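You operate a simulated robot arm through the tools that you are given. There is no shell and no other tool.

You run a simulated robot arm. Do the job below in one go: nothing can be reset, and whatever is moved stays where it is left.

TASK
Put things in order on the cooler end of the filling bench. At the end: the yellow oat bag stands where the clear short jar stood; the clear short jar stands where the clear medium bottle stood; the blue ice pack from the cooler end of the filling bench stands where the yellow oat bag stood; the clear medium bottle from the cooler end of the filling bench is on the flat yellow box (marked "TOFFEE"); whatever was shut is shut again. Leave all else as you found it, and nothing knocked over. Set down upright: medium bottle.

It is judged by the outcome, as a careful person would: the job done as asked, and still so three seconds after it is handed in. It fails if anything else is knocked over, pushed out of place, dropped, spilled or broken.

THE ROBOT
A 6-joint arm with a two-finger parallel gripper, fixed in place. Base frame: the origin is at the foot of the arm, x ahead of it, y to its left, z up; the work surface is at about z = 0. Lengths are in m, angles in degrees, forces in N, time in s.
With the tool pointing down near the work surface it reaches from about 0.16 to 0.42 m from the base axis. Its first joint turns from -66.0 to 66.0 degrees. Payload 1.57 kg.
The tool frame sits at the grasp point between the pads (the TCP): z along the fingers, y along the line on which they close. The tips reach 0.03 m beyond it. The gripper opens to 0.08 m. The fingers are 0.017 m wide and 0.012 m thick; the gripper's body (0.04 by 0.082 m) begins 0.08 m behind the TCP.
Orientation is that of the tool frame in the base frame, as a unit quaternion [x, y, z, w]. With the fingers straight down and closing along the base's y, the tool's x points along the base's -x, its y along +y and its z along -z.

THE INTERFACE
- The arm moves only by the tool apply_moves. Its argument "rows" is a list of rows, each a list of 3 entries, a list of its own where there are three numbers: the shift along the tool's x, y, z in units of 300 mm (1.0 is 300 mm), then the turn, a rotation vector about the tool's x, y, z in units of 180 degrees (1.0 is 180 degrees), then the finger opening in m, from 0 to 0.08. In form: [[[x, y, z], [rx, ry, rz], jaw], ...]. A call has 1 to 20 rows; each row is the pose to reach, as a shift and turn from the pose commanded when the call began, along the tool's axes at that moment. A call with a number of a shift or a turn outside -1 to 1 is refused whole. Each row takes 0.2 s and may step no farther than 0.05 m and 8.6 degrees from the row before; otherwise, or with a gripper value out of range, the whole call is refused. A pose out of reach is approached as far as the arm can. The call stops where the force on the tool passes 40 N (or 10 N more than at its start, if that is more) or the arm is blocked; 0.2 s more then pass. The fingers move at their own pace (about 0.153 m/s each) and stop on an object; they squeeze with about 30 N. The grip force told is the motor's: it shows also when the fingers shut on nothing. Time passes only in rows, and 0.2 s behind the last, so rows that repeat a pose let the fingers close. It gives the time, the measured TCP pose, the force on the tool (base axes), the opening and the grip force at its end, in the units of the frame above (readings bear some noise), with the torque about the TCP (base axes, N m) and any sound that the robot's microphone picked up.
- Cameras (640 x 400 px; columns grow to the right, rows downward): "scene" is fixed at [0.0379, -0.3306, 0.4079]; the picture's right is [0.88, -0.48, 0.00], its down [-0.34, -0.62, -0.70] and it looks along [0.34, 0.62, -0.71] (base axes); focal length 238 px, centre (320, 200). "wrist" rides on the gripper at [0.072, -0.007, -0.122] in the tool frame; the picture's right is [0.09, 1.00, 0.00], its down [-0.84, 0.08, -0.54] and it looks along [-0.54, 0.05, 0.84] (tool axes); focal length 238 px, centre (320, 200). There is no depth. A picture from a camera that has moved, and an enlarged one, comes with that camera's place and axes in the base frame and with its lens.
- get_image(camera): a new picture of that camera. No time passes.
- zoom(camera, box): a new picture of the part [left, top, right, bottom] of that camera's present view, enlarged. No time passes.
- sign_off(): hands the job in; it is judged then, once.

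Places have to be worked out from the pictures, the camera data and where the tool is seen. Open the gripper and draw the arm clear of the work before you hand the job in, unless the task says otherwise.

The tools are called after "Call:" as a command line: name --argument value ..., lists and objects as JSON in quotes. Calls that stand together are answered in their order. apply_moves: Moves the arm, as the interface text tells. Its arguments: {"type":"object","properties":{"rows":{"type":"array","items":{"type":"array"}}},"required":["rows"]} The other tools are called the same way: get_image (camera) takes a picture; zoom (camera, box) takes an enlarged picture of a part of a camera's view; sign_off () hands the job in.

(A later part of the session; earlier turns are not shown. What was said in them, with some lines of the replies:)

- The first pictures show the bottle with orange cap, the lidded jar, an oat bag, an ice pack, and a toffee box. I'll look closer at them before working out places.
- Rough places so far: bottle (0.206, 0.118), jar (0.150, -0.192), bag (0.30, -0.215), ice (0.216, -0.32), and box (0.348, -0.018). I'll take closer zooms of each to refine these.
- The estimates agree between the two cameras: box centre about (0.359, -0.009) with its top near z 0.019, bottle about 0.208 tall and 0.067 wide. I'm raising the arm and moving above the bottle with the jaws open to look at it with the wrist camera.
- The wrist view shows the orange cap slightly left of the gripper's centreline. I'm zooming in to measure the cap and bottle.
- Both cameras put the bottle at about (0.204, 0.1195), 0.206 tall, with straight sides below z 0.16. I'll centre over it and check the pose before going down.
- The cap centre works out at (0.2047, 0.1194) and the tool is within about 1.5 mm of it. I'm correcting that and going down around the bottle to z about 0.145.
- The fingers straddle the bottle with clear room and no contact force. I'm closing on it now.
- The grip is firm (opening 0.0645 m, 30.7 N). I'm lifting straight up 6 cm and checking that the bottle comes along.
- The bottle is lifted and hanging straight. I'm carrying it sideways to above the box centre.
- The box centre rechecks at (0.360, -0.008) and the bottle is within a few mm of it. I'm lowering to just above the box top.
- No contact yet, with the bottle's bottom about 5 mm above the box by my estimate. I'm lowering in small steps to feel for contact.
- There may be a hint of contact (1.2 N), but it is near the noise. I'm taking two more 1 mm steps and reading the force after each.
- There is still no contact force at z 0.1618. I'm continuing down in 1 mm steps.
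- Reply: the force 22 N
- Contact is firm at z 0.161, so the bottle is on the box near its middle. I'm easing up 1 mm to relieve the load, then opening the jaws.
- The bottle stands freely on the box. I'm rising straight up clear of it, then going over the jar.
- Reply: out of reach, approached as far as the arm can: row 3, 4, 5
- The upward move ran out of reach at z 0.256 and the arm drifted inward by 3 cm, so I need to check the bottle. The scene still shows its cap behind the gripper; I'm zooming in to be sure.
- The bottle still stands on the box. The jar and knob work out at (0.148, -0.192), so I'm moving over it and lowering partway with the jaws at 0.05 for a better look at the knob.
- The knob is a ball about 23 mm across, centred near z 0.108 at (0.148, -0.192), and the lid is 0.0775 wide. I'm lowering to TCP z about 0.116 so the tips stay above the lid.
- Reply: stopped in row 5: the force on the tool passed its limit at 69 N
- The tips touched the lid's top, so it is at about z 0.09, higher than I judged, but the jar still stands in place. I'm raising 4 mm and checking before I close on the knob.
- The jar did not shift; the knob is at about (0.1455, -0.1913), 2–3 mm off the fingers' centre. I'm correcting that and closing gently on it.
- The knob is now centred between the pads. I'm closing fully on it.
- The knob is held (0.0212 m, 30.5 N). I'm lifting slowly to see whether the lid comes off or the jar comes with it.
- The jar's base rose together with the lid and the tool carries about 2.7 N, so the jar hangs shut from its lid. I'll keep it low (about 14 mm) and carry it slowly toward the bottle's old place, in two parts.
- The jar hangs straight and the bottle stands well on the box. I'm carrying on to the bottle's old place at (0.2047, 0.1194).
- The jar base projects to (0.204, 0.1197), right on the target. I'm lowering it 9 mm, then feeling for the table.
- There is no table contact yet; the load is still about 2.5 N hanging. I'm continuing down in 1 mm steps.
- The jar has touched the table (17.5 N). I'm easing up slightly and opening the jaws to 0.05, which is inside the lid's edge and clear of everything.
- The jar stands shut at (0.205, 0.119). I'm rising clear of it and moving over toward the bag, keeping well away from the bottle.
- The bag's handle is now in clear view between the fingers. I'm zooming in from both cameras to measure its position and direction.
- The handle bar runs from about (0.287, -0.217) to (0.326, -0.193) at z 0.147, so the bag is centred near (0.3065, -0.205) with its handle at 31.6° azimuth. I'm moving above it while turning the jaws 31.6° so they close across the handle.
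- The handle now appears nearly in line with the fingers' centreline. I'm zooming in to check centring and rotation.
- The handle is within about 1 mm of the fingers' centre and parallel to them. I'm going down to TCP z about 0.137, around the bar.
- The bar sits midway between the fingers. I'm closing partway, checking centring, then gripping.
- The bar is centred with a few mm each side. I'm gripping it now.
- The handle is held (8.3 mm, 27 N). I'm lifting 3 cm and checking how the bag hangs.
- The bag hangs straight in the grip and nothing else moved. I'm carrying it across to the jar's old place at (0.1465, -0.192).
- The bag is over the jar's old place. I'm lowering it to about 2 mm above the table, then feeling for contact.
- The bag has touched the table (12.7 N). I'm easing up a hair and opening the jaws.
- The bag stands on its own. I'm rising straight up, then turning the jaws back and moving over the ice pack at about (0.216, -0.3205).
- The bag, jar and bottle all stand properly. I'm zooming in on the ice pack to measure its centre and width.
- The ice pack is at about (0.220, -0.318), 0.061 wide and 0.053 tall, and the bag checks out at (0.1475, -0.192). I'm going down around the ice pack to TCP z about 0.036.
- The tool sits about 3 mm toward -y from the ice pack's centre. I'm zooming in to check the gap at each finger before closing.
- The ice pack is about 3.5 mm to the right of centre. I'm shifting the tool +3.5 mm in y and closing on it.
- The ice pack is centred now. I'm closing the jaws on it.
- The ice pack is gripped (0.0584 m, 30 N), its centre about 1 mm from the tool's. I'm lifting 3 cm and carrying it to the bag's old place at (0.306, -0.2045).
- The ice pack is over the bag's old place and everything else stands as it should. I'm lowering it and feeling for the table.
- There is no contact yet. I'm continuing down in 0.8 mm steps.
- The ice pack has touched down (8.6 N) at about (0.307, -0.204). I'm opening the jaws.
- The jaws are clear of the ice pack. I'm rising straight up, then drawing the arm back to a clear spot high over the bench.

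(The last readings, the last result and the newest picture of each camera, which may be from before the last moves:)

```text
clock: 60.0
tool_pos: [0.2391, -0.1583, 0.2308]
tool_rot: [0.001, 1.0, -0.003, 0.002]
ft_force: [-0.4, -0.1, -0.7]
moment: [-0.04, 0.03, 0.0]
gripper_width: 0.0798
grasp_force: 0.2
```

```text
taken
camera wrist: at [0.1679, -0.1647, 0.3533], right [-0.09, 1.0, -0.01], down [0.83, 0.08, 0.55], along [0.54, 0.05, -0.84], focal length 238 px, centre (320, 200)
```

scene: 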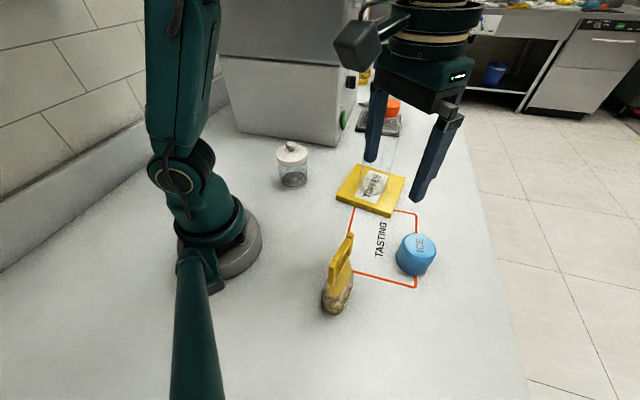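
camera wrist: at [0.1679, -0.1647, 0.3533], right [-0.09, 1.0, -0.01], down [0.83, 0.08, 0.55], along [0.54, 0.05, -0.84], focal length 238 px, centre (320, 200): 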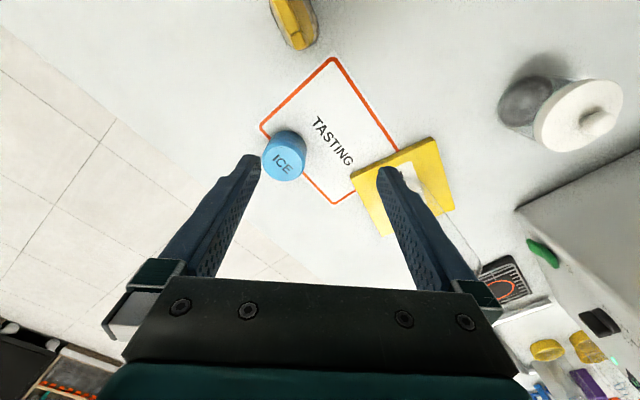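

Everything appears in place. I'm taking closer zooms of all four objects and the box before handing in.

Call:
zoom --camera "scene" --box '[320, 150, 420, 230]'

Call:
zoom --camera "scene" --box '[250, 110, 340, 210]'

Call:
zoom --camera "scene" --box '[370, 180, 470, 290]'

Call:
zoom --camera "scene" --box '[290, 220, 390, 330]'

```text
5.00 times, centred on (370, 190) of scene
camera zoom: at [0.0379, -0.3306, 0.4079], right [0.88, -0.48, 0.0], down [-0.34, -0.62, -0.7], along [0.34, 0.62, -0.71], focal length 1189 px, centre (70, 250)
```

zoom: 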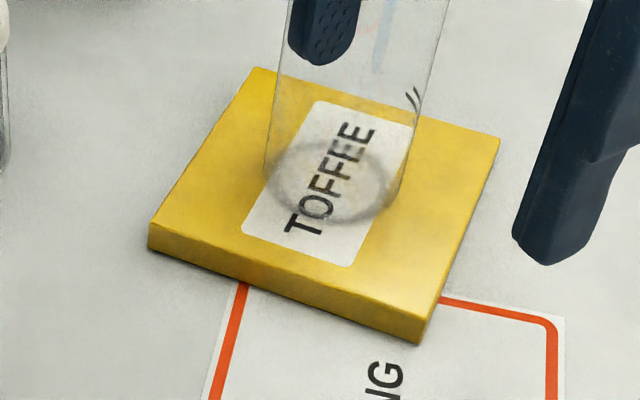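

```text
4.00 times, centred on (295, 160) of scene
camera zoom: at [0.0379, -0.3306, 0.4079], right [0.88, -0.48, 0.0], down [-0.34, -0.62, -0.7], along [0.34, 0.62, -0.71], focal length 951 px, centre (420, 360)
```

zoom: 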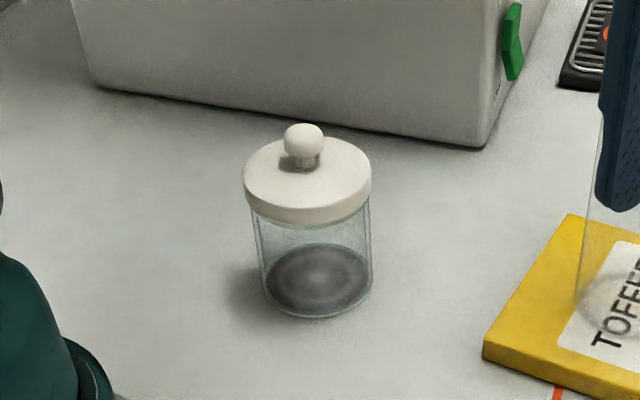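

```text
3.64 times, centred on (420, 235) of scene
camera zoom: at [0.0379, -0.3306, 0.4079], right [0.88, -0.48, 0.0], down [-0.34, -0.62, -0.7], along [0.34, 0.62, -0.71], focal length 864 px, centre (-44, 73)
```

zoom: 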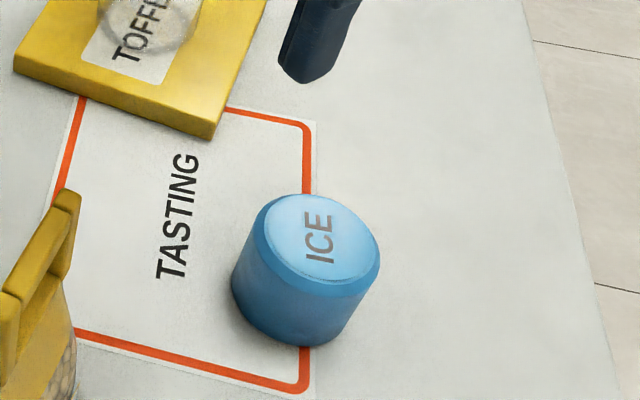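

```text
3.64 times, centred on (340, 275) of scene
camera zoom: at [0.0379, -0.3306, 0.4079], right [0.88, -0.48, 0.0], down [-0.34, -0.62, -0.7], along [0.34, 0.62, -0.71], focal length 864 px, centre (247, -73)
```

zoom: 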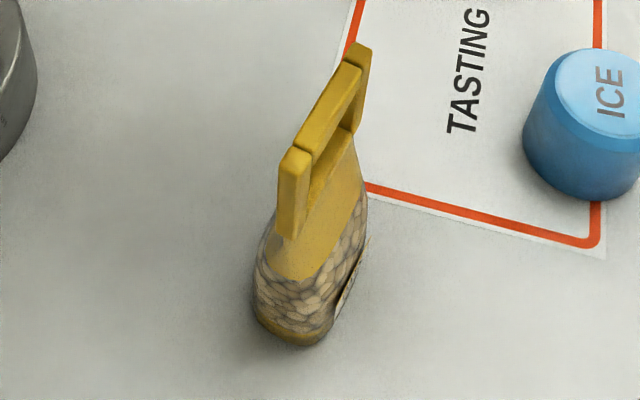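

The box has not moved and the bottle stands upright on it. The jar stands shut where the bottle was, the bag where the jar was, and the ice pack where the bag was. The gripper is open and clear, so I'm handing in.

Call:
sign_off

```text
The job is handed in.
```

I finished the rearrangement and handed it in, with nothing knocked over. These positions come from the last camera views and are good to a few millimetres:

| Item | Now stands | Position (x, y in m) |
|---|---|---|
| Clear medium bottle | Upright near the middle of the "TOFFEE" box, which did not move | (0.359, -0.008) |
| Clear short jar, lid still on | Where the bottle stood | (0.205, 0.119) |
| Yellow oat bag | Where the jar stood | (0.147, -0.192) |
| Blue ice pack | Where the oat bag stood | (0.307, -0.204) |

- **Jar lid:** I carried the jar by the knob on its lid. The jar came up with it, so it was never opened.
- **Hard touch:** While I was reaching for the knob, the fingertips pressed on the lid at 69 N before the arm stopped. The jar did not shift, and I saw no damage.
- **Reach limit:** As I rose off the bottle, the arm hit its height limit and drifted 3 cm inward. The bottle was not disturbed.

The gripper is open and the arm is drawn back, clear of everything.
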